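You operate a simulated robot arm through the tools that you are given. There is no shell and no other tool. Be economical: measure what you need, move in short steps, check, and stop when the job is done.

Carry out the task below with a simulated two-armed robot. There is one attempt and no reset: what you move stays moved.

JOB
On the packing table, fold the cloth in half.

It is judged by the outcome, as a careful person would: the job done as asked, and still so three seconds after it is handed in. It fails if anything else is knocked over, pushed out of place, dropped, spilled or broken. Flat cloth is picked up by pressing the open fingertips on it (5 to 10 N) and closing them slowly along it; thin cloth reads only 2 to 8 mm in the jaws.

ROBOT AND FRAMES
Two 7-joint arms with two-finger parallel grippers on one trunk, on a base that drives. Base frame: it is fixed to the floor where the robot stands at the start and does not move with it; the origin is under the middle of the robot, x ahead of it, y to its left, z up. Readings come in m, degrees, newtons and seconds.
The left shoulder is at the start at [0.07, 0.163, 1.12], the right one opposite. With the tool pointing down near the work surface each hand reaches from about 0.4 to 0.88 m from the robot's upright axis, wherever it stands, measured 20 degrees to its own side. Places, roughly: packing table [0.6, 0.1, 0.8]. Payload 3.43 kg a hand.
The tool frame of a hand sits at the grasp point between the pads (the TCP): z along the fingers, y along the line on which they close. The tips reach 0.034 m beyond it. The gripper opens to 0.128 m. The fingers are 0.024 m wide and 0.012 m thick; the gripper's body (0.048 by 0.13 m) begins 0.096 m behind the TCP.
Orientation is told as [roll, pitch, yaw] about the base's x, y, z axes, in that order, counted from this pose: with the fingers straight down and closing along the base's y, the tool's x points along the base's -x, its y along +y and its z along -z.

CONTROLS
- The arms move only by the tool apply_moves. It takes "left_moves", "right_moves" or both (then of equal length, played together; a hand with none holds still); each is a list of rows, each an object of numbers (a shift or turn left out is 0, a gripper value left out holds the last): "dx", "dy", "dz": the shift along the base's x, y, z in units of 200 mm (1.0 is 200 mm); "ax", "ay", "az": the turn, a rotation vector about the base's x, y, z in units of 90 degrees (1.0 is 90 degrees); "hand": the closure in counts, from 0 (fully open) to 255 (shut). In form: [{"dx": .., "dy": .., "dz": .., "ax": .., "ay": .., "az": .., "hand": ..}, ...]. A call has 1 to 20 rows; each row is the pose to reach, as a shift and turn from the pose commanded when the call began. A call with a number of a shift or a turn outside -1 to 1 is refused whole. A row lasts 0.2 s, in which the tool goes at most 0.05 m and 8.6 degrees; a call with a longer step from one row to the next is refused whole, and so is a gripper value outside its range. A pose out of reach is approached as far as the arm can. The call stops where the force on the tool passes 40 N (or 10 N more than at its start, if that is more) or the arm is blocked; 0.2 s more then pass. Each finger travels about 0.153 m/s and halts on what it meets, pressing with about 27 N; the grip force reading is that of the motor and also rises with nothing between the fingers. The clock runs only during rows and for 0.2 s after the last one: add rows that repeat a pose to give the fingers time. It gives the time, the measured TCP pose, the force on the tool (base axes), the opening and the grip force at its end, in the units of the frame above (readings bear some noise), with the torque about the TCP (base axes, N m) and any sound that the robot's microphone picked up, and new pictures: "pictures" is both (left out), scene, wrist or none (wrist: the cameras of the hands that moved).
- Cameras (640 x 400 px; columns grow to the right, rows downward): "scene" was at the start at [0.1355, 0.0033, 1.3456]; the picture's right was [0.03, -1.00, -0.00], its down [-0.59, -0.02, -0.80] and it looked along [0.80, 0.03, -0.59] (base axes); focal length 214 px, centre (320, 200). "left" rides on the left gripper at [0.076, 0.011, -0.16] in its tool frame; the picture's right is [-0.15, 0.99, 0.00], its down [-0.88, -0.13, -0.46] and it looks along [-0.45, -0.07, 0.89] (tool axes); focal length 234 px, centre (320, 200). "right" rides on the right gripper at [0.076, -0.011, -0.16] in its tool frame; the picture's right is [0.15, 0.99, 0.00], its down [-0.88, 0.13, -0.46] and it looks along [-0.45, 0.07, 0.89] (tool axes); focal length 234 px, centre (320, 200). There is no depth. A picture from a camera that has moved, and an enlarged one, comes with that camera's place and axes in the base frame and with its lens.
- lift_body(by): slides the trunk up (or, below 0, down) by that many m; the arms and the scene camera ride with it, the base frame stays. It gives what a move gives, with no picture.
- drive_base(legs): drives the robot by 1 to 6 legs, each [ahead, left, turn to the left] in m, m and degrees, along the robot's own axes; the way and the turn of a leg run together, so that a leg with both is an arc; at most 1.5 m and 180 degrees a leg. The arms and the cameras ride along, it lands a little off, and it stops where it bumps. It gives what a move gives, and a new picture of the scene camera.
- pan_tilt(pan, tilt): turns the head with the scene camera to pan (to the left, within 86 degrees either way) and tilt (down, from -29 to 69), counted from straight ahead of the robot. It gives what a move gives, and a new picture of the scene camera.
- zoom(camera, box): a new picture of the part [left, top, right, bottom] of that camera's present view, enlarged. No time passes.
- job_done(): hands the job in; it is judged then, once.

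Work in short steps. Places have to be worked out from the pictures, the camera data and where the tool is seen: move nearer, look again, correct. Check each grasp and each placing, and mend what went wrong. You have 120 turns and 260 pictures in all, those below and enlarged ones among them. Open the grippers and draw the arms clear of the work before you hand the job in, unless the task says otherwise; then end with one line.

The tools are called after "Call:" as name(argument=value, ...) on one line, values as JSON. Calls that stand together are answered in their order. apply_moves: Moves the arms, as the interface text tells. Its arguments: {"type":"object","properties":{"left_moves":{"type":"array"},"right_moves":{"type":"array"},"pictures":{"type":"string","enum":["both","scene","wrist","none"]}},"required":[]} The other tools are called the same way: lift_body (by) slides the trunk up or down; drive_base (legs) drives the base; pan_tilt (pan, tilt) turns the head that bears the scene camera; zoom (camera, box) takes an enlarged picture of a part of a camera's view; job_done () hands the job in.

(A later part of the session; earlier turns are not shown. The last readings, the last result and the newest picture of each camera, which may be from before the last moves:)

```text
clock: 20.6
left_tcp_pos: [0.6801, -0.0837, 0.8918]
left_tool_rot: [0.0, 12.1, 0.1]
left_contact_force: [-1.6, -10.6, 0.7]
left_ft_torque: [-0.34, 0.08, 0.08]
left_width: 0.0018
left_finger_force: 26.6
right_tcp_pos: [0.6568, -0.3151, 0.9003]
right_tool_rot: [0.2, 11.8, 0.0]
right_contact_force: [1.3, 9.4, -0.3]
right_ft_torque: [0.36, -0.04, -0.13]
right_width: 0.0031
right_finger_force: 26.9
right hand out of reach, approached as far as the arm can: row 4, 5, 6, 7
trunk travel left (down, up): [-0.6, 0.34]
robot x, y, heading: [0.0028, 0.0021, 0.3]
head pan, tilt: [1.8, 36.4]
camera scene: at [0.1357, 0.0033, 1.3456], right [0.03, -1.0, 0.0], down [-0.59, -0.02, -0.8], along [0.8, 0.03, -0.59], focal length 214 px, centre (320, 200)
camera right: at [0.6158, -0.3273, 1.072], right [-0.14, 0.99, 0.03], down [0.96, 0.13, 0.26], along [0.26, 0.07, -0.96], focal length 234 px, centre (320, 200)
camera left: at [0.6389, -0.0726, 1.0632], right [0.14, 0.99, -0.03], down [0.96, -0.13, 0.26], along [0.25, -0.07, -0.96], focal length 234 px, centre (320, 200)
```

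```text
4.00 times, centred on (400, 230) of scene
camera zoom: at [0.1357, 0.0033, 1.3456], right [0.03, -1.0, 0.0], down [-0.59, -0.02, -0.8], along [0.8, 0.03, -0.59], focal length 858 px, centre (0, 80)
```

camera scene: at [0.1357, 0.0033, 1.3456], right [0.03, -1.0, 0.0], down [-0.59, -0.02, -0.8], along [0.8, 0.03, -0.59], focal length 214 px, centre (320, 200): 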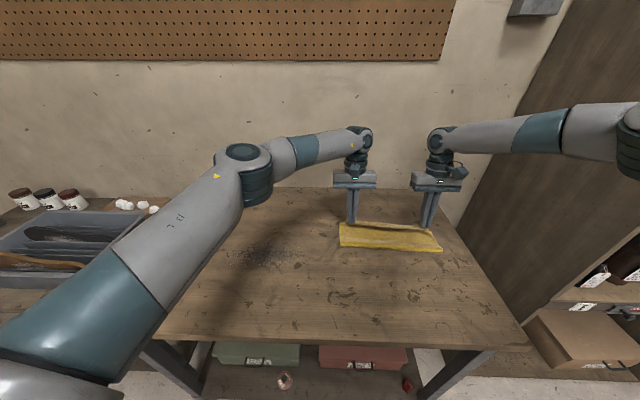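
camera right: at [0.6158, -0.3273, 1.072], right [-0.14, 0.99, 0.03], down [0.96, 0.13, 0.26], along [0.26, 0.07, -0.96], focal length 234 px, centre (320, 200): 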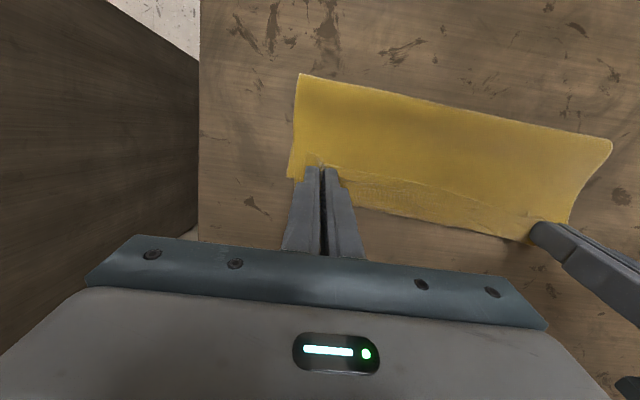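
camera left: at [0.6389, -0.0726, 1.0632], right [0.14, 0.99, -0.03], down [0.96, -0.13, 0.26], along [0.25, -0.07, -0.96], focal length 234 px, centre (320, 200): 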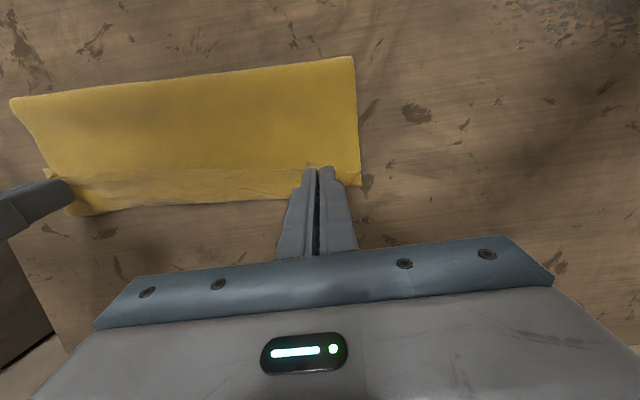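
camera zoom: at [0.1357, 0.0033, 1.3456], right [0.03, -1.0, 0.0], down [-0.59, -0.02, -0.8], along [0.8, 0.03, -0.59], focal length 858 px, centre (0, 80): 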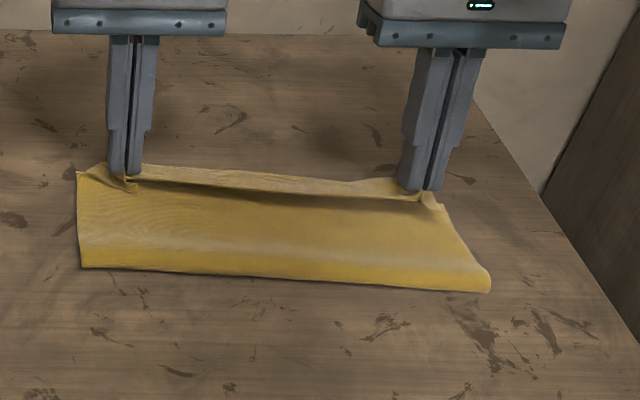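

The edge hem is a flap turned back towards the robot, held stiff by the grip. I'll set the hands back slightly so the crease lands about 25 mm short of the far edge, lower, release, and then unroll the flap forward by dragging fingertips on it.

Call:
apply_moves(left_moves=[{"dx": -0.05, "dz": 0.02}, {"dx": -0.1, "dz": 0.0}, {"dx": -0.15, "dz": -0.03}, {"dx": -0.15, "dz": -0.05}, {"dx": -0.15, "dz": -0.05, "hand": 235}, {"dx": -0.15, "dz": -0.05, "hand": 215}, {"dx": -0.15, "dz": -0.05, "hand": 195}, {"dx": -0.15, "dz": 0.05}, {"dx": -0.15, "dz": 0.2}, {"dx": -0.15, "dz": 0.4}], right_moves=[{"dx": -0.03, "dz": -0.02}, {"dx": -0.06, "dz": -0.05}, {"dx": -0.08, "dz": -0.08}, {"dx": -0.08, "dz": -0.095}, {"dx": -0.08, "dz": -0.095, "hand": 235}, {"dx": -0.08, "dz": -0.095, "hand": 215}, {"dx": -0.08, "dz": -0.095, "hand": 195}, {"dx": -0.08, "dz": 0.05}, {"dx": -0.08, "dz": 0.2}, {"dx": -0.08, "dz": 0.4}])

```text
clock: 22.8
left_tcp_pos: [0.6458, -0.0839, 0.974]
left_tool_rot: [-0.1, 12.0, 0.0]
left_contact_force: [0.0, -0.4, 0.2]
left_ft_torque: [-0.03, -0.03, 0.01]
left_width: 0.0302
left_finger_force: 0.1
right_tcp_pos: [0.6393, -0.3183, 0.9804]
right_tool_rot: [0.0, 11.9, 0.0]
right_contact_force: [-0.3, -0.1, -0.3]
right_ft_torque: [-0.01, -0.05, -0.01]
right_width: 0.0301
right_finger_force: 0.1
trunk travel left (down, up): [-0.6, 0.34]
robot x, y, heading: [0.0019, -0.0006, 0.1]
head pan, tilt: [1.8, 36.4]
camera scene: at [0.1335, 0.0036, 1.3457], right [0.03, -1.0, 0.0], down [-0.59, -0.02, -0.81], along [0.8, 0.03, -0.59], focal length 214 px, centre (320, 200)
camera right: at [0.5982, -0.3292, 1.1512], right [-0.14, 0.99, 0.03], down [0.96, 0.13, 0.26], along [0.26, 0.07, -0.96], focal length 234 px, centre (320, 200)
camera left: at [0.605, -0.0722, 1.1455], right [0.14, 0.99, -0.03], down [0.96, -0.13, 0.26], along [0.26, -0.07, -0.96], focal length 234 px, centre (320, 200)
```

scene: 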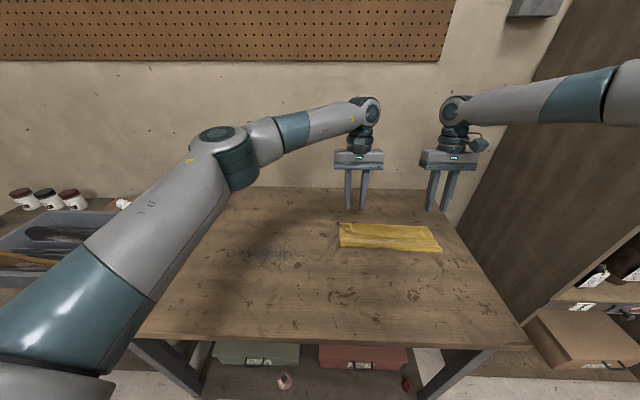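
right: 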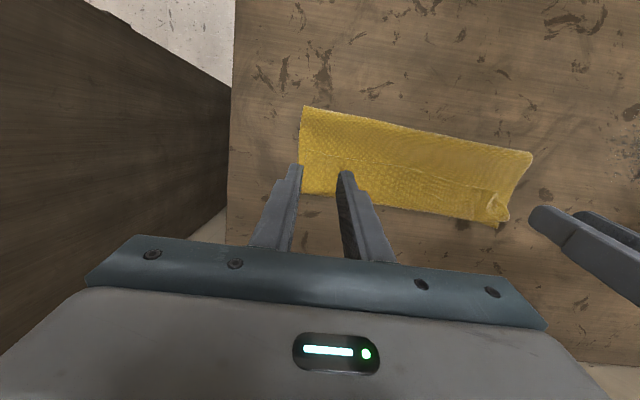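
left: 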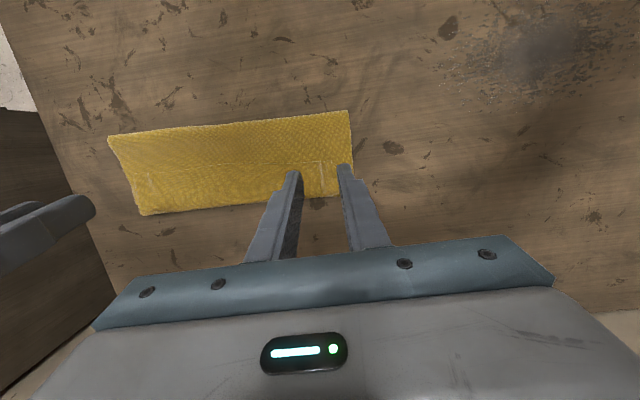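

Released cleanly. I zoom in to see the layers.

Call:
zoom(camera="scene", box=[320, 200, 460, 270])

Call:
zoom(camera="left", box=[90, 90, 380, 240])

Call:
zoom(camera="right", box=[270, 90, 560, 240])

```text
4.57 times, centred on (390, 235) of scene
camera zoom: at [0.1335, 0.0036, 1.3457], right [0.03, -1.0, 0.0], down [-0.59, -0.02, -0.81], along [0.8, 0.03, -0.59], focal length 980 px, centre (0, 40)
```

zoom: 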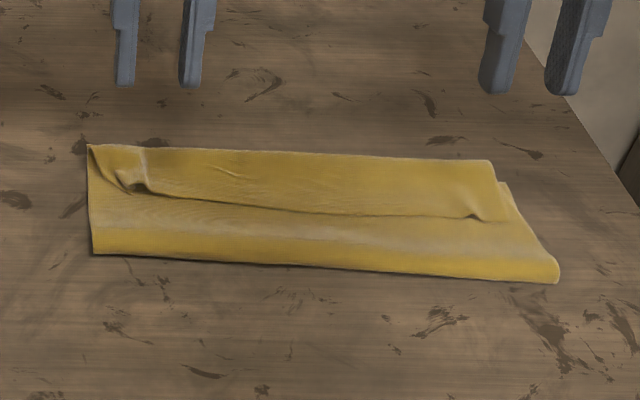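

```text
2.21 times, centred on (235, 165) of left
camera zoom: at [0.605, -0.0722, 1.1455], right [0.14, 0.99, -0.03], down [0.96, -0.13, 0.26], along [0.26, -0.07, -0.96], focal length 517 px, centre (508, 277)
```

zoom: 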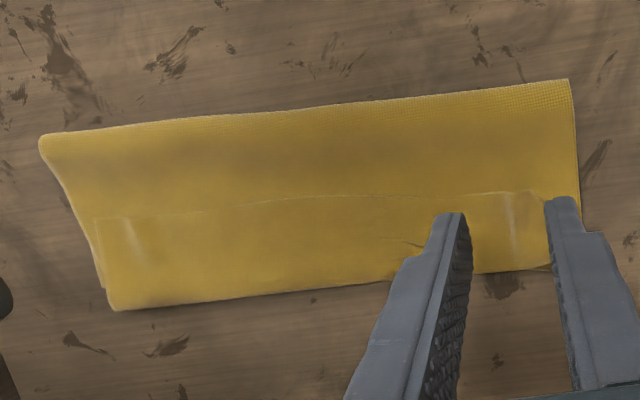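

```text
2.21 times, centred on (415, 165) of right
camera zoom: at [0.5982, -0.3292, 1.1512], right [-0.14, 0.99, 0.03], down [0.96, 0.13, 0.26], along [0.26, 0.07, -0.96], focal length 517 px, centre (110, 277)
```

zoom: 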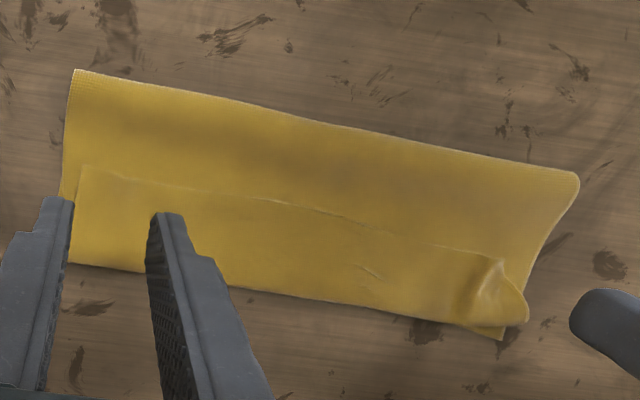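

The released hem is a roughly 50 mm flap lying on top and the fold sits at x≈0.575, so this is not yet a proper half-fold. New plan: re-grip that same hem, lift the cloth until it hangs free, and lay it down with the fold on the far side, which suits the grip orientation. First I pull the hands back for a clear view.

Call:
apply_moves(left_moves=[{"dx": -0.15, "dz": 0.05, "ay": -0.044}, {"dx": -0.3, "dz": 0.05, "ay": -0.088}, {"dx": -0.45, "dz": 0.05, "ay": -0.133}], right_moves=[{"dx": -0.15, "dz": 0.05, "ay": -0.044}, {"dx": -0.3, "dz": 0.05, "ay": -0.088}, {"dx": -0.45, "dz": 0.05, "ay": -0.133}])

```text
clock: 23.6
left_tcp_pos: [0.5601, -0.0853, 0.9853]
left_tool_rot: [0.0, 0.0, 0.0]
left_contact_force: [0.1, -1.2, 0.3]
left_ft_torque: [0.01, -0.03, 0.0]
left_width: 0.03
left_finger_force: 0.1
right_tcp_pos: [0.5504, -0.3163, 0.9921]
right_tool_rot: [-0.1, 0.0, 0.0]
right_contact_force: [-0.7, -0.9, 0.5]
right_ft_torque: [0.02, -0.04, 0.02]
right_width: 0.03
right_finger_force: 0.0
trunk travel left (down, up): [-0.6, 0.34]
robot x, y, heading: [0.0002, -0.0008, 0.2]
head pan, tilt: [1.8, 36.4]
camera scene: at [0.1332, 0.0031, 1.3459], right [0.03, -1.0, 0.0], down [-0.59, -0.02, -0.81], along [0.81, 0.03, -0.59], focal length 214 px, centre (320, 200)
camera right: at [0.4729, -0.3275, 1.1519], right [-0.15, 0.99, 0.0], down [0.88, 0.13, 0.46], along [0.45, 0.07, -0.89], focal length 234 px, centre (320, 200)
camera left: at [0.4836, -0.0737, 1.1436], right [0.15, 0.99, 0.0], down [0.88, -0.13, 0.46], along [0.45, -0.07, -0.89], focal length 234 px, centre (320, 200)
```

scene: 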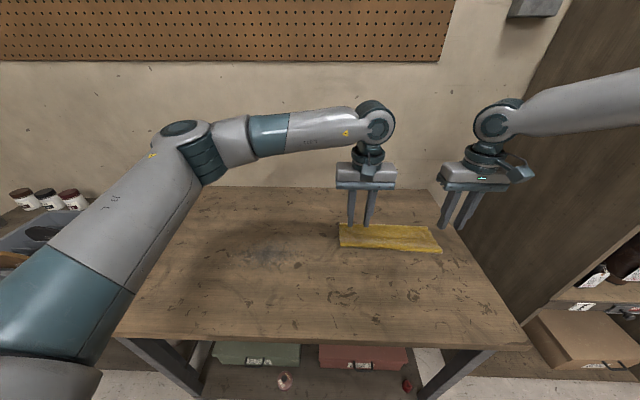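
right: 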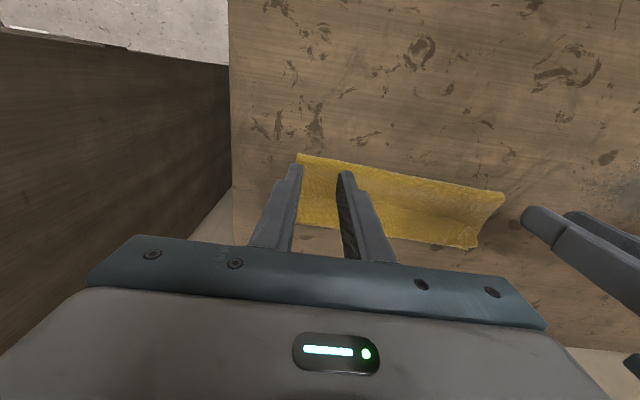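
left: 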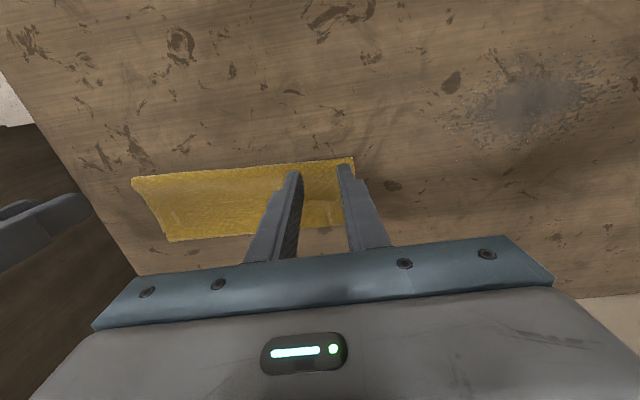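

I zoom all three views onto the flap.

Call:
zoom(camera="scene", box=[330, 210, 450, 260])

Call:
zoom(camera="right", box=[280, 140, 520, 260])

Call:
zoom(camera="left", box=[120, 140, 380, 260])

```text
5.33 times, centred on (390, 235) of scene
camera zoom: at [0.1332, 0.0031, 1.3459], right [0.03, -1.0, 0.0], down [-0.59, -0.02, -0.81], along [0.81, 0.03, -0.59], focal length 1144 px, centre (-53, 13)
```

zoom: 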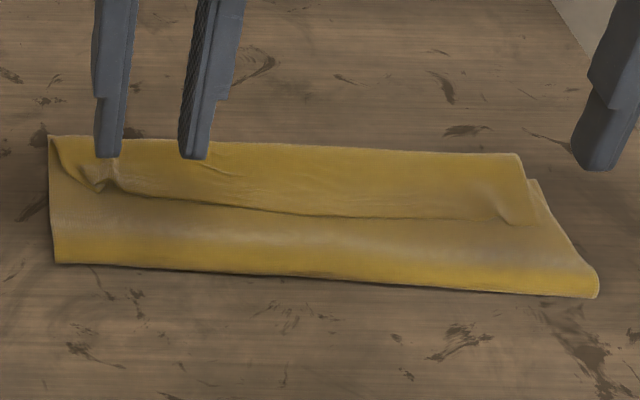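

```text
2.67 times, centred on (400, 200) of right
camera zoom: at [0.4729, -0.3275, 1.1519], right [-0.15, 0.99, 0.0], down [0.88, 0.13, 0.46], along [0.45, 0.07, -0.89], focal length 624 px, centre (107, 200)
```

zoom: 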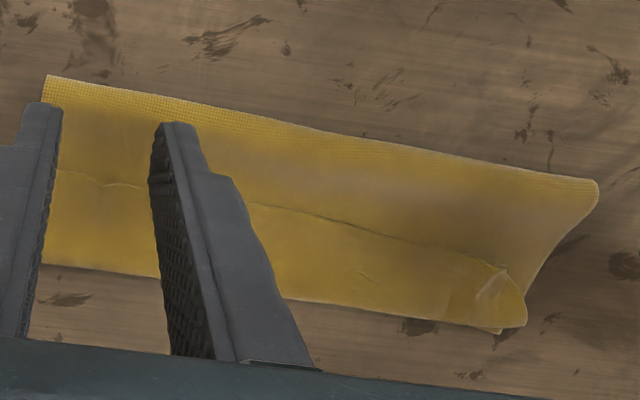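

```text
2.46 times, centred on (250, 200) of left
camera zoom: at [0.4836, -0.0737, 1.1436], right [0.15, 0.99, 0.0], down [0.88, -0.13, 0.46], along [0.45, -0.07, -0.89], focal length 576 px, centre (492, 200)
```

zoom: 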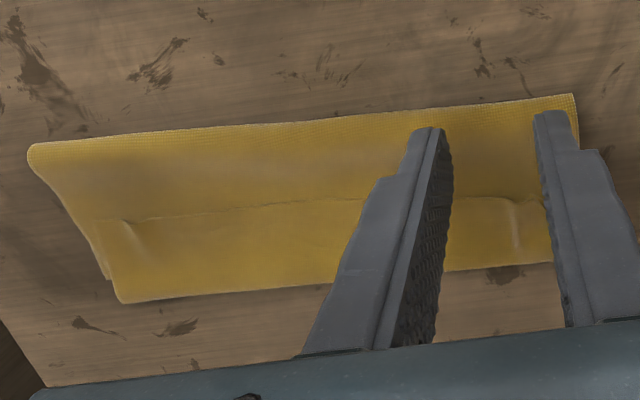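

I place the existing gathered ridges at about (0.640, −0.076) and (0.629, −0.312), right at the flap's edge. I move above them and stop about 12 mm high.

Call:
apply_moves(left_moves=[{"dx": 0.2, "dy": 0.02, "dz": -0.05}, {"dx": 0.425, "dy": 0.045, "dz": -0.15}, {"dx": 0.425, "dy": 0.045, "dz": -0.3}, {"dx": 0.425, "dy": 0.045, "dz": -0.42}, {"dx": 0.425, "dy": 0.045, "dz": -0.48}, {"dx": 0.425, "dy": 0.045, "dz": -0.48}], right_moves=[{"dx": 0.2, "dy": 0.02, "dz": -0.05}, {"dx": 0.378, "dy": 0.02, "dz": -0.15}, {"dx": 0.378, "dy": 0.02, "dz": -0.3}, {"dx": 0.378, "dy": 0.02, "dz": -0.44}, {"dx": 0.378, "dy": 0.02, "dz": -0.515}, {"dx": 0.378, "dy": 0.02, "dz": -0.515}])

```text
clock: 25.0
left_tcp_pos: [0.6434, -0.0749, 0.8851]
left_tool_rot: [0.0, 0.2, 0.0]
left_contact_force: [0.4, -0.9, 0.1]
left_ft_torque: [0.0, -0.02, -0.01]
left_width: 0.0299
left_finger_force: 0.0
right_tcp_pos: [0.6266, -0.3133, 0.8874]
right_tool_rot: [0.1, -0.1, -0.1]
right_contact_force: [-0.3, -0.9, -0.5]
right_ft_torque: [-0.02, 0.01, 0.01]
right_width: 0.0302
right_finger_force: 0.0
trunk travel left (down, up): [-0.6, 0.34]
robot x, y, heading: [0.0028, -0.0018, -0.0]
head pan, tilt: [1.8, 36.4]
camera scene: at [0.1353, 0.0035, 1.3456], right [0.03, -1.0, 0.0], down [-0.59, -0.02, -0.8], along [0.8, 0.03, -0.59], focal length 214 px, centre (320, 200)
camera right: at [0.5509, -0.3241, 1.0467], right [-0.15, 0.99, 0.0], down [0.88, 0.13, 0.46], along [0.45, 0.07, -0.89], focal length 234 px, centre (320, 200)
camera left: at [0.568, -0.0645, 1.0461], right [0.15, 0.99, 0.0], down [0.88, -0.13, 0.45], along [0.45, -0.07, -0.89], focal length 234 px, centre (320, 200)
```

scene: 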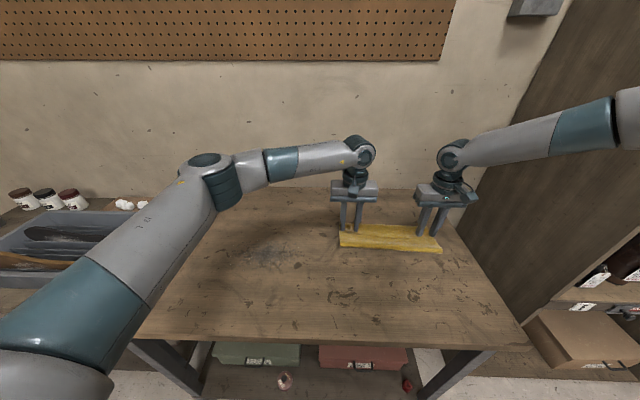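
right: 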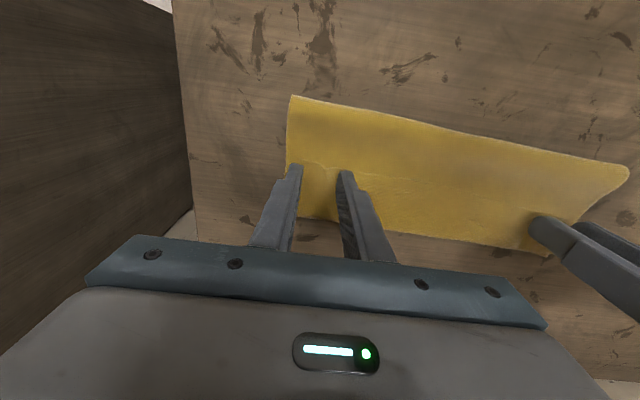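
left: 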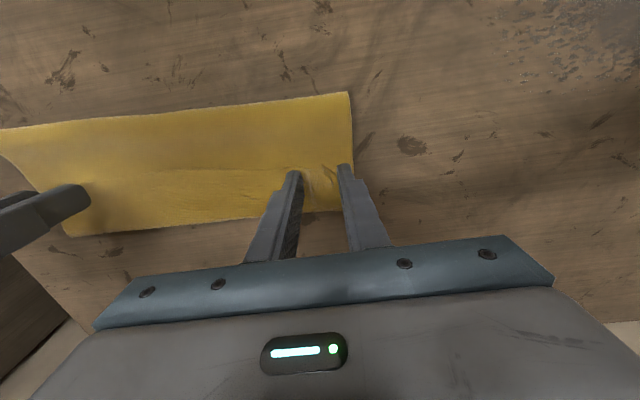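

Let me zoom to confirm the finger straddle over the ridges before pressing.

Call:
zoom(camera="left", box=[220, 130, 400, 230])

Call:
zoom(camera="right", box=[240, 130, 420, 230])

```text
3.56 times, centred on (310, 180) of left
camera zoom: at [0.568, -0.0645, 1.0461], right [0.15, 0.99, 0.0], down [0.88, -0.13, 0.45], along [0.45, -0.07, -0.89], focal length 833 px, centre (356, 271)
```

zoom: 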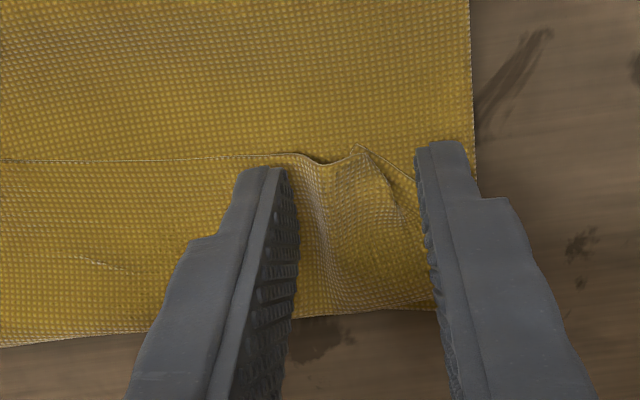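

```text
3.56 times, centred on (330, 180) of right
camera zoom: at [0.5509, -0.3241, 1.0467], right [-0.15, 0.99, 0.0], down [0.88, 0.13, 0.46], along [0.45, 0.07, -0.89], focal length 833 px, centre (284, 271)
```

zoom: 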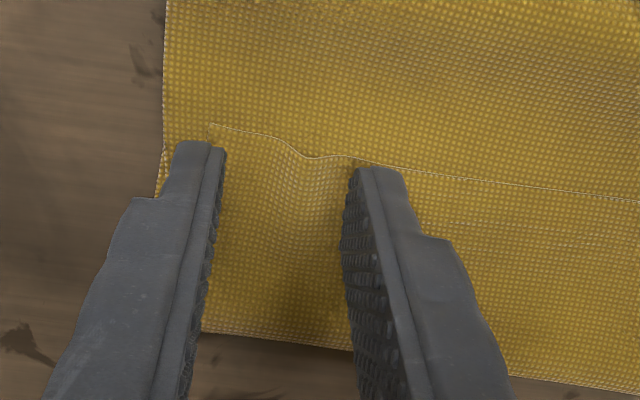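

Both jaws straddle the ridges well. I lower slowly in 1 mm rows.

Call:
apply_moves(left_moves=[{"dz": -0.005}, {"dz": -0.01}, {"dz": -0.015}, {"dz": -0.02}, {"dz": -0.02}], right_moves=[{"dz": -0.007}, {"dz": -0.014}, {"dz": -0.021}, {"dz": -0.028}, {"dz": -0.028}], pictures="none")

```text
clock: 26.2
left_tcp_pos: [0.6445, -0.0754, 0.8815]
left_tool_rot: [0.0, 0.2, 0.1]
left_contact_force: [1.2, -0.2, 0.3]
left_ft_torque: [-0.01, 0.0, -0.01]
left_width: 0.0299
left_finger_force: 0.0
right_tcp_pos: [0.6263, -0.3136, 0.8803]
right_tool_rot: [0.0, -0.1, -0.1]
right_contact_force: [0.0, 0.5, 0.7]
right_ft_torque: [0.04, -0.02, 0.02]
right_width: 0.0299
right_finger_force: 0.1
trunk travel left (down, up): [-0.6, 0.34]
robot x, y, heading: [0.0001, -0.0039, 0.0]
head pan, tilt: [1.8, 36.4]
```

Near contact; down another 2 mm in half-millimetre rows.

Call:
apply_moves(left_moves=[{"dz": -0.004}, {"dz": -0.007}, {"dz": -0.01}, {"dz": -0.01}], right_moves=[{"dz": -0.003}, {"dz": -0.005}, {"dz": -0.007}, {"dz": -0.007}], pictures="none")

```text
clock: 27.2
left_tcp_pos: [0.644, -0.0753, 0.8805]
left_tool_rot: [0.1, 0.1, 0.1]
left_contact_force: [0.2, 0.0, 0.7]
left_ft_torque: [0.0, -0.02, -0.01]
left_width: 0.0298
left_finger_force: 0.1
right_tcp_pos: [0.6275, -0.313, 0.8782]
right_tool_rot: [0.0, 0.0, 0.0]
right_contact_force: [0.1, 0.1, 0.7]
right_ft_torque: [0.02, -0.02, 0.02]
right_width: 0.0301
right_finger_force: 0.0
trunk travel left (down, up): [-0.6, 0.34]
robot x, y, heading: [-0.0, -0.0004, 0.1]
head pan, tilt: [1.8, 36.4]
```

Not yet pressing; another 1.5 mm.

Call:
apply_moves(left_moves=[{"dz": -0.004}, {"dz": -0.007}, {"dz": -0.009}, {"dz": -0.009}], right_moves=[{"dz": -0.002}, {"dz": -0.004}, {"dz": -0.005}, {"dz": -0.005}], pictures="none")

```text
clock: 28.2
left_tcp_pos: [0.6447, -0.0745, 0.8793]
left_tool_rot: [0.0, 0.1, 0.0]
left_contact_force: [0.1, 0.2, 1.0]
left_ft_torque: [0.02, -0.02, 0.0]
left_width: 0.0301
left_finger_force: 0.1
right_tcp_pos: [0.6267, -0.315, 0.8781]
right_tool_rot: [0.0, -0.1, 0.0]
right_contact_force: [-0.2, -0.9, 1.7]
right_ft_torque: [0.04, 0.04, -0.01]
right_width: 0.0301
right_finger_force: 0.0
trunk travel left (down, up): [-0.6, 0.34]
robot x, y, heading: [0.0003, 0.0023, 0.1]
head pan, tilt: [1.8, 36.4]
```

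Light contact is starting (about 1–2 N). I go 0.6 mm further and close slowly on the ridges.

Call:
apply_moves(left_moves=[{"dz": -0.004, "hand": 197}, {"dz": -0.005, "hand": 202}, {"dz": -0.005, "hand": 207}, {"dz": -0.005, "hand": 212}, {"dz": -0.005, "hand": 217}, {"dz": -0.005, "hand": 222}, {"dz": -0.005, "hand": 227}, {"dz": -0.005, "hand": 232}, {"dz": -0.005, "hand": 237}, {"dz": -0.005, "hand": 242}, {"dz": -0.005, "hand": 248}, {"dz": -0.005, "hand": 255}, {"dz": -0.005, "hand": 255}, {"dz": -0.005, "hand": 255}], right_moves=[{"dz": -0.002, "hand": 197}, {"dz": -0.003, "hand": 202}, {"dz": -0.003, "hand": 207}, {"dz": -0.003, "hand": 212}, {"dz": -0.003, "hand": 217}, {"dz": -0.003, "hand": 222}, {"dz": -0.003, "hand": 227}, {"dz": -0.003, "hand": 232}, {"dz": -0.003, "hand": 237}, {"dz": -0.003, "hand": 242}, {"dz": -0.003, "hand": 248}, {"dz": -0.003, "hand": 255}, {"dz": -0.003, "hand": 255}, {"dz": -0.003, "hand": 255}], pictures="wrist")

```text
clock: 31.2
left_tcp_pos: [0.644, -0.0742, 0.8778]
left_tool_rot: [0.1, 0.1, 0.0]
left_contact_force: [-0.7, -0.8, 6.3]
left_ft_torque: [-0.02, -0.03, 0.01]
left_width: 0.0033
left_finger_force: 27.4
right_tcp_pos: [0.627, -0.3133, 0.8789]
right_tool_rot: [0.1, 0.1, 0.1]
right_contact_force: [-0.1, -0.8, 0.5]
right_ft_torque: [0.0, 0.0, 0.01]
right_width: 0.0
right_finger_force: 27.4
trunk travel left (down, up): [-0.6, 0.34]
robot x, y, heading: [0.0026, 0.0001, -0.2]
head pan, tilt: [1.8, 36.4]
camera right: at [0.5502, -0.3246, 1.0373], right [-0.15, 0.99, 0.0], down [0.88, 0.13, 0.46], along [0.45, 0.07, -0.89], focal length 234 px, centre (320, 200)
camera left: at [0.5685, -0.0631, 1.0361], right [0.15, 0.99, 0.0], down [0.88, -0.13, 0.45], along [0.45, -0.07, -0.89], focal length 234 px, centre (320, 200)
```

right: 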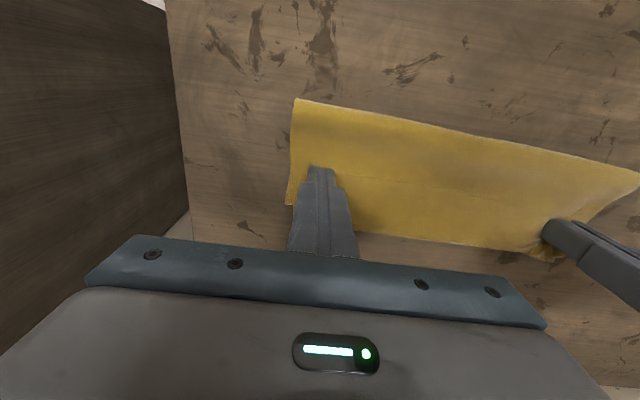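
left: 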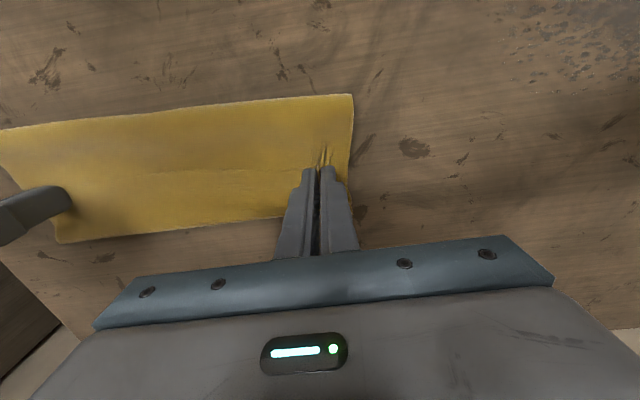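

The right closed on nothing (0.0 mm); the left reads 3.3 mm. I zoom on the left to see what it caught.

Call:
zoom(camera="left", box=[220, 110, 400, 230])

Call:
zoom(camera="right", box=[240, 110, 420, 230])

```text
3.33 times, centred on (310, 170) of left
camera zoom: at [0.5685, -0.0631, 1.0361], right [0.15, 0.99, 0.0], down [0.88, -0.13, 0.45], along [0.45, -0.07, -0.89], focal length 781 px, centre (353, 300)
```

zoom: 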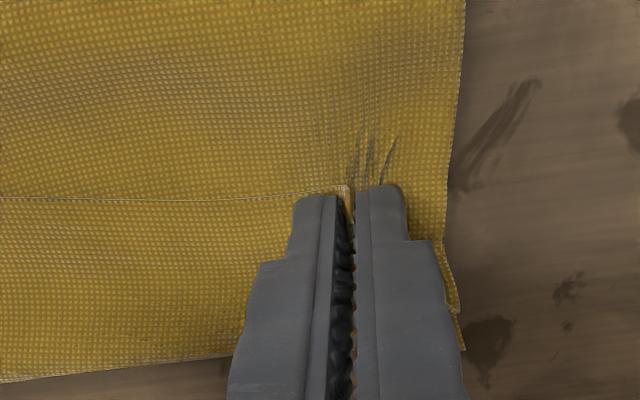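

```text
3.33 times, centred on (330, 170) of right
camera zoom: at [0.5502, -0.3246, 1.0373], right [-0.15, 0.99, 0.0], down [0.88, 0.13, 0.46], along [0.45, 0.07, -0.89], focal length 781 px, centre (287, 300)
```

zoom: 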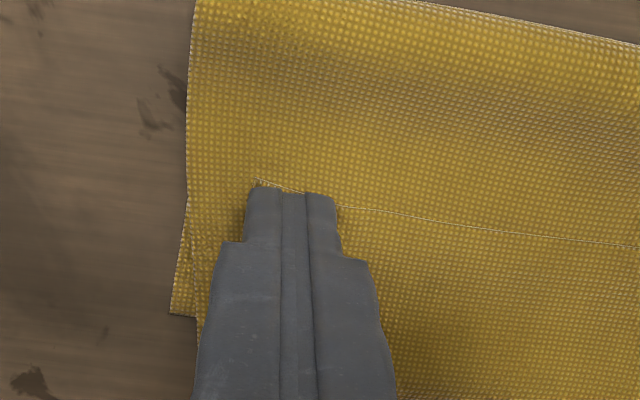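

Left holds the flap's edge. I reopen the right just above the cloth, then press properly this time.

Call:
apply_moves(right_moves=[{"dz": 0.02}, {"dz": 0.02, "hand": 187}, {"dz": 0.02, "hand": 187}, {"dz": 0.0}, {"dz": -0.005}, {"dz": -0.008}, {"dz": -0.008}], pictures="wrist")

```text
clock: 32.8
left_tcp_pos: [0.6438, -0.0744, 0.8771]
left_tool_rot: [0.1, 0.1, 0.1]
left_contact_force: [-0.2, 0.0, 6.0]
left_ft_torque: [0.01, -0.04, -0.02]
left_width: 0.0033
left_finger_force: 27.3
right_tcp_pos: [0.6264, -0.3122, 0.8768]
right_tool_rot: [0.0, -0.2, -0.1]
right_contact_force: [0.1, -1.7, 3.0]
right_ft_torque: [0.0, 0.0, 0.01]
right_width: 0.034
right_finger_force: 0.0
trunk travel left (down, up): [-0.6, 0.34]
robot x, y, heading: [-0.0, -0.0006, 0.1]
head pan, tilt: [1.8, 36.4]
camera right: at [0.55, -0.3243, 1.0362], right [-0.15, 0.99, 0.0], down [0.88, 0.13, 0.46], along [0.45, 0.07, -0.89], focal length 234 px, centre (320, 200)
```

right: 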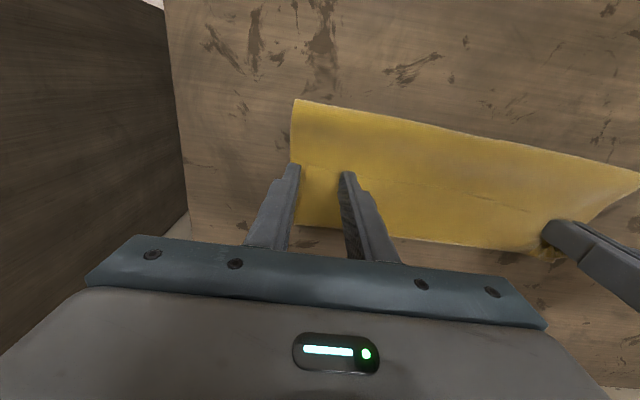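

The outer finger is near the flap's side edge, so I shift the right hand 8 mm inward and press to about 8 N.

Call:
apply_moves(right_moves=[{"dz": 0.02}, {"dz": 0.02, "dy": 0.04}, {"dz": 0.0, "dy": 0.04}, {"dz": -0.003, "dy": 0.04}, {"dz": -0.003, "dy": 0.04}], pictures="none")

```text
clock: 34.0
left_tcp_pos: [0.6428, -0.0732, 0.8761]
left_tool_rot: [-0.1, 0.1, -0.1]
left_contact_force: [1.2, -0.2, 4.3]
left_ft_torque: [0.04, -0.04, 0.01]
left_width: 0.0032
left_finger_force: 26.8
right_tcp_pos: [0.6264, -0.3045, 0.8768]
right_tool_rot: [-0.1, -0.1, 0.0]
right_contact_force: [1.4, 1.0, 7.9]
right_ft_torque: [0.09, 0.04, -0.02]
right_width: 0.0343
right_finger_force: 0.1
trunk travel left (down, up): [-0.6, 0.34]
robot x, y, heading: [0.0048, -0.0007, -0.3]
head pan, tilt: [1.8, 36.4]
```

8 N on the right; now I close slowly.

Call:
apply_moves(right_moves=[{"hand": 190}, {"hand": 195}, {"hand": 200}, {"hand": 205}, {"hand": 210}, {"hand": 215}, {"hand": 220}, {"hand": 225}, {"hand": 230}, {"hand": 235}, {"hand": 240}, {"hand": 246}, {"hand": 255}, {"hand": 255}, {"hand": 255}], pictures="wrist")

```text
clock: 37.2
left_tcp_pos: [0.6435, -0.074, 0.877]
left_tool_rot: [0.0, 0.0, 0.1]
left_contact_force: [-1.4, -13.4, 1.9]
left_ft_torque: [-0.45, 0.03, 0.01]
left_width: 0.003
left_finger_force: 26.6
right_tcp_pos: [0.6254, -0.3046, 0.8764]
right_tool_rot: [0.1, -0.1, 0.0]
right_contact_force: [0.6, 14.8, 10.4]
right_ft_torque: [0.62, -0.05, 0.1]
right_width: 0.0047
right_finger_force: 26.8
trunk travel left (down, up): [-0.6, 0.34]
robot x, y, heading: [0.0002, 0.0024, -0.0]
head pan, tilt: [1.8, 36.4]
camera right: at [0.5498, -0.3153, 1.0358], right [-0.15, 0.99, 0.0], down [0.88, 0.13, 0.46], along [0.45, 0.07, -0.89], focal length 234 px, centre (320, 200)
```

right: 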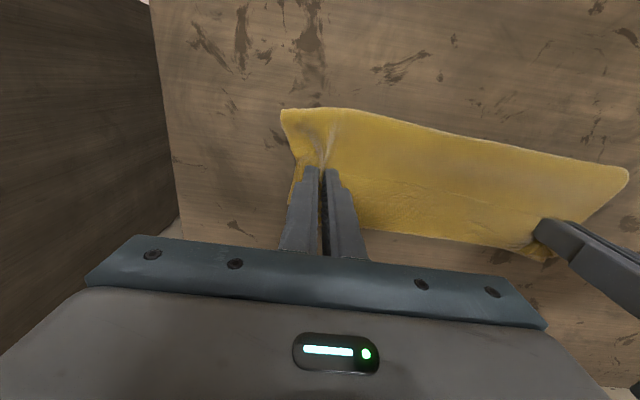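

Right reads 4.7 mm and the wrinkle suggests it may hold two layers. I lift both 70 mm to look.

Call:
apply_moves(left_moves=[{"dz": 0.08, "dy": -0.01}, {"dz": 0.16, "dy": -0.02}, {"dz": 0.26, "dy": -0.02}, {"dz": 0.35, "dy": -0.02}], right_moves=[{"dz": 0.08, "dy": 0.01}, {"dz": 0.16, "dy": 0.02}, {"dz": 0.26, "dy": 0.02}, {"dz": 0.35, "dy": 0.02}])

Call:
zoom(camera="scene", box=[310, 170, 470, 270])

```text
clock: 38.2
left_tcp_pos: [0.6432, -0.0771, 0.947]
left_tool_rot: [-0.1, 0.0, 0.0]
left_contact_force: [-0.6, -2.4, -0.2]
left_ft_torque: [-0.03, 0.0, 0.0]
left_width: 0.0031
left_finger_force: 26.8
right_tcp_pos: [0.6278, -0.3011, 0.9454]
right_tool_rot: [0.0, 0.0, -0.1]
right_contact_force: [-0.4, 2.7, -0.1]
right_ft_torque: [0.08, 0.0, 0.02]
right_width: 0.0046
right_finger_force: 26.5
trunk travel left (down, up): [-0.6, 0.34]
robot x, y, heading: [0.0005, -0.0028, 0.2]
head pan, tilt: [1.8, 36.4]
camera scene: at [0.1346, 0.0036, 1.3456], right [0.03, -1.0, 0.0], down [-0.59, -0.02, -0.8], along [0.8, 0.03, -0.59], focal length 214 px, centre (320, 200)
camera right: at [0.5524, -0.3113, 1.1045], right [-0.15, 0.99, 0.0], down [0.88, 0.13, 0.46], along [0.45, 0.07, -0.89], focal length 234 px, centre (320, 200)
camera left: at [0.5675, -0.0667, 1.1066], right [0.15, 0.99, 0.0], down [0.88, -0.13, 0.45], along [0.45, -0.07, -0.89], focal length 234 px, centre (320, 200)
```

scene: 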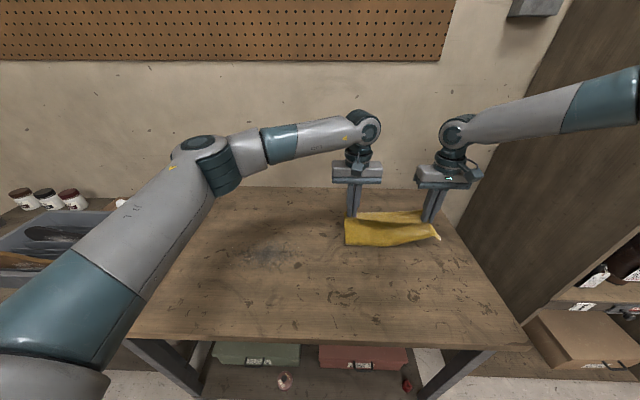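
right: 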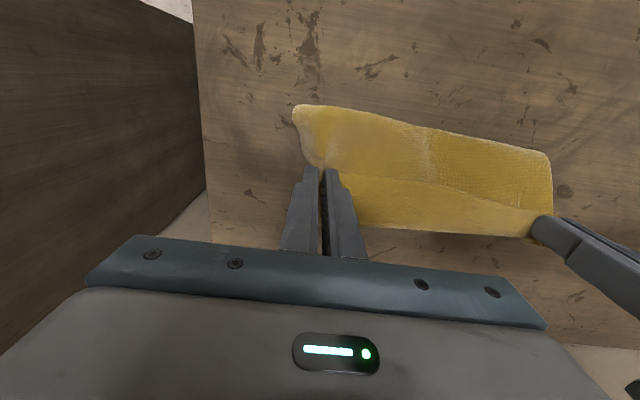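
left: 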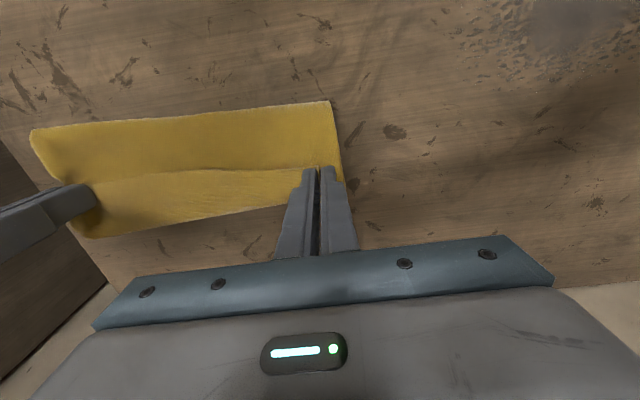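

```text
4.00 times, centred on (390, 220) of scene
camera zoom: at [0.1346, 0.0036, 1.3456], right [0.03, -1.0, 0.0], down [-0.59, -0.02, -0.8], along [0.8, 0.03, -0.59], focal length 858 px, centre (40, 120)
```

zoom: 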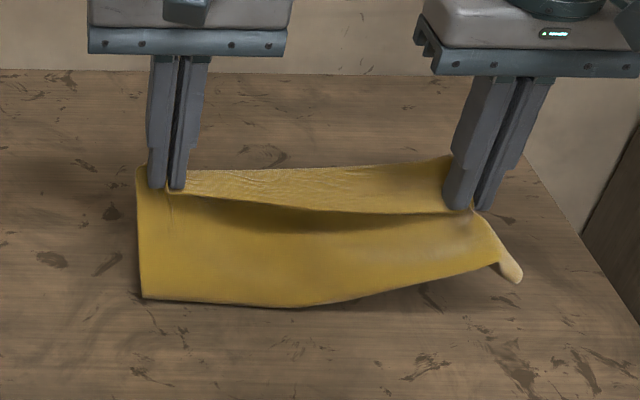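

Both jaws hold two layers, so I set it back down and release. Then I'll press lightly on the flap and drag it toward the robot until its edge lies past the fold on bare table, where it can be gripped as a single layer.

Call:
apply_moves(left_moves=[{"dz": -0.1}, {"dz": -0.2}, {"dz": -0.28}, {"dz": -0.325}, {"dz": -0.325, "hand": 225}, {"dz": -0.325, "hand": 195}, {"dz": -0.325, "hand": 165}, {"dz": -0.2, "hand": 165}, {"dz": 0.0}, {"dz": 0.1, "dx": -0.2}, {"dz": 0.1, "dx": -0.4}], right_moves=[{"dz": -0.1}, {"dz": -0.2}, {"dz": -0.28}, {"dz": -0.325}, {"dz": -0.325, "hand": 225}, {"dz": -0.325, "hand": 195}, {"dz": -0.325, "hand": 165}, {"dz": -0.2, "hand": 165}, {"dz": 0.0}, {"dz": 0.1, "dx": -0.2}, {"dz": 0.1, "dx": -0.4}])

Call:
zoom(camera="scene", box=[320, 190, 460, 270])

```text
clock: 40.6
left_tcp_pos: [0.5629, -0.0803, 0.9705]
left_tool_rot: [0.0, 0.0, 0.0]
left_contact_force: [-0.7, -0.2, 0.0]
left_ft_torque: [-0.01, -0.02, -0.04]
left_width: 0.0452
left_finger_force: 0.0
right_tcp_pos: [0.5472, -0.299, 0.9675]
right_tool_rot: [0.0, 0.0, 0.0]
right_contact_force: [0.4, 0.0, 0.4]
right_ft_torque: [0.0, -0.04, 0.0]
right_width: 0.0452
right_finger_force: 0.1
trunk travel left (down, up): [-0.6, 0.34]
robot x, y, heading: [-0.0046, 0.0009, 0.1]
head pan, tilt: [1.8, 36.4]
camera scene: at [0.1341, 0.003, 1.3457], right [0.03, -1.0, 0.0], down [-0.59, -0.02, -0.81], along [0.8, 0.03, -0.59], focal length 214 px, centre (320, 200)
camera right: at [0.4717, -0.3104, 1.1271], right [-0.15, 0.99, 0.0], down [0.88, 0.13, 0.46], along [0.45, 0.07, -0.89], focal length 234 px, centre (320, 200)
camera left: at [0.4873, -0.0682, 1.1299], right [0.15, 0.99, 0.0], down [0.88, -0.13, 0.46], along [0.45, -0.07, -0.89], focal length 234 px, centre (320, 200)
```

scene: 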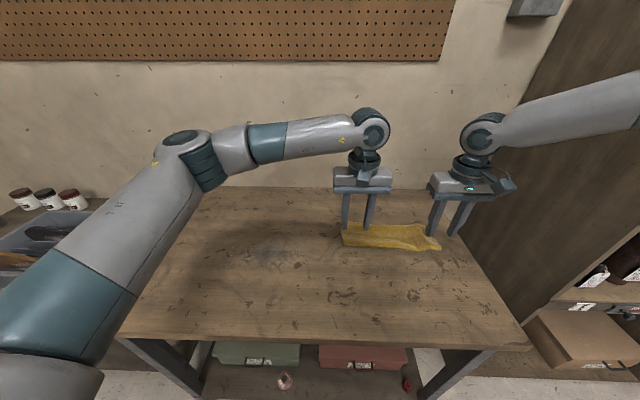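
right: 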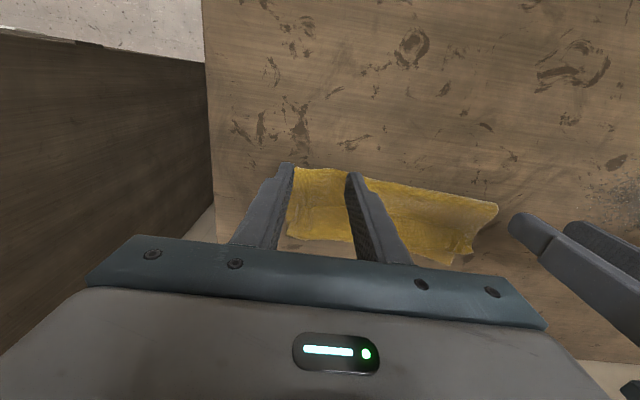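
left: 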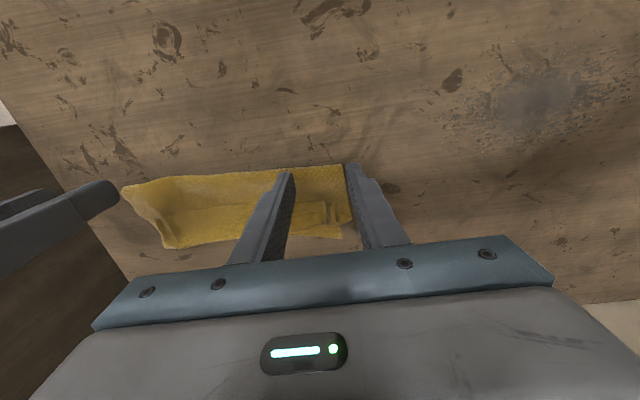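

```text
4.57 times, centred on (390, 230) of scene
camera zoom: at [0.1341, 0.003, 1.3457], right [0.03, -1.0, 0.0], down [-0.59, -0.02, -0.81], along [0.8, 0.03, -0.59], focal length 980 px, centre (0, 63)
```

zoom: 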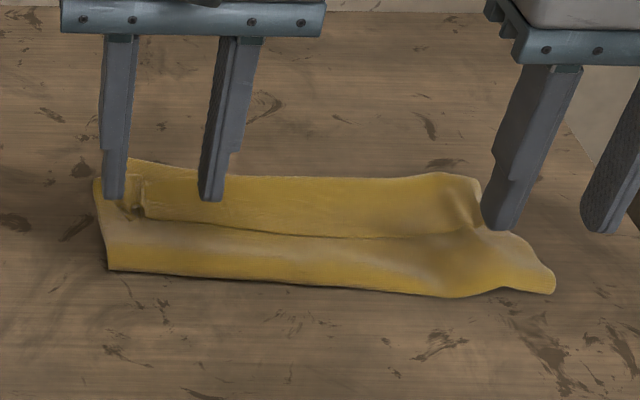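

I position both hands over the flap's middle (x≈0.645) with narrower jaws and come down close to it.

Call:
apply_moves(left_moves=[{"dx": 0.2, "dy": -0.06, "dz": -0.02, "hand": 200}, {"dx": 0.41, "dy": -0.125, "dz": -0.1}, {"dx": 0.41, "dy": -0.125, "dz": -0.25}, {"dx": 0.41, "dy": -0.125, "dz": -0.38}, {"dx": 0.41, "dy": -0.125, "dz": -0.43}, {"dx": 0.41, "dy": -0.125, "dz": -0.445}, {"dx": 0.41, "dy": -0.125, "dz": -0.455}], right_moves=[{"dx": 0.24, "dy": 0.05, "dz": -0.02, "hand": 200}, {"dx": 0.48, "dy": 0.095, "dz": -0.08}, {"dx": 0.48, "dy": 0.095, "dz": -0.23}, {"dx": 0.48, "dy": 0.095, "dz": -0.365}, {"dx": 0.48, "dy": 0.095, "dz": -0.41}, {"dx": 0.48, "dy": 0.095, "dz": -0.43}, {"dx": 0.48, "dy": 0.095, "dz": -0.44}], pictures="wrist")

```text
refused: row 2 steps farther than a row can; nothing moved
```

I resend with a smaller second step.

Call:
apply_moves(left_moves=[{"dx": 0.2, "dy": -0.06, "dz": 0, "hand": 200}, {"dx": 0.41, "dy": -0.125, "dz": -0.02}, {"dx": 0.41, "dy": -0.125, "dz": -0.2}, {"dx": 0.41, "dy": -0.125, "dz": -0.36}, {"dx": 0.41, "dy": -0.125, "dz": -0.43}, {"dx": 0.41, "dy": -0.125, "dz": -0.445}, {"dx": 0.41, "dy": -0.125, "dz": -0.455}], right_moves=[{"dx": 0.22, "dy": 0.05, "dz": 0, "hand": 200}, {"dx": 0.44, "dy": 0.095, "dz": -0.02}, {"dx": 0.48, "dy": 0.095, "dz": -0.2}, {"dx": 0.48, "dy": 0.095, "dz": -0.35}, {"dx": 0.48, "dy": 0.095, "dz": -0.41}, {"dx": 0.48, "dy": 0.095, "dz": -0.43}, {"dx": 0.48, "dy": 0.095, "dz": -0.44}], pictures="wrist")

```text
clock: 42.2
left_tcp_pos: [0.6463, -0.104, 0.8769]
left_tool_rot: [-0.1, 0.0, 0.0]
left_contact_force: [1.8, 0.4, 8.6]
left_ft_torque: [0.21, 0.01, -0.04]
left_width: 0.0278
left_finger_force: 0.0
right_tcp_pos: [0.644, -0.2811, 0.8782]
right_tool_rot: [0.1, 0.0, -0.1]
right_contact_force: [1.2, -0.2, 0.7]
right_ft_torque: [0.0, -0.01, 0.03]
right_width: 0.0276
right_finger_force: 0.0
trunk travel left (down, up): [-0.6, 0.34]
robot x, y, heading: [0.001, 0.002, -0.1]
head pan, tilt: [1.8, 36.4]
camera right: at [0.567, -0.2917, 1.0378], right [-0.15, 0.99, 0.0], down [0.88, 0.13, 0.46], along [0.45, 0.07, -0.89], focal length 234 px, centre (320, 200)
camera left: at [0.5712, -0.0924, 1.0364], right [0.15, 0.99, 0.0], down [0.88, -0.13, 0.46], along [0.45, -0.07, -0.89], focal length 234 px, centre (320, 200)
```

right: 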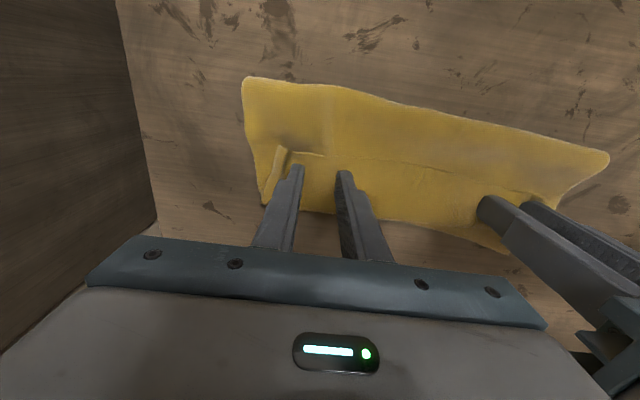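
left: 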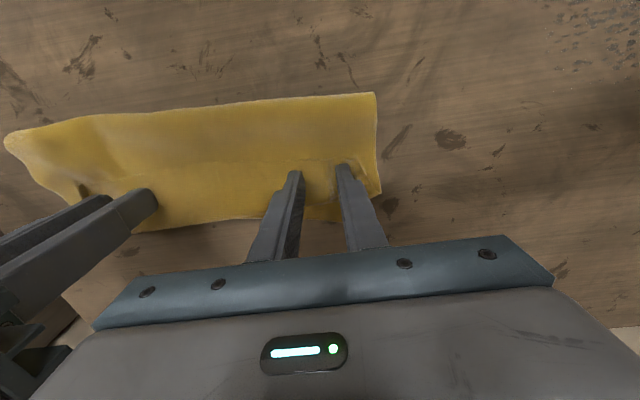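

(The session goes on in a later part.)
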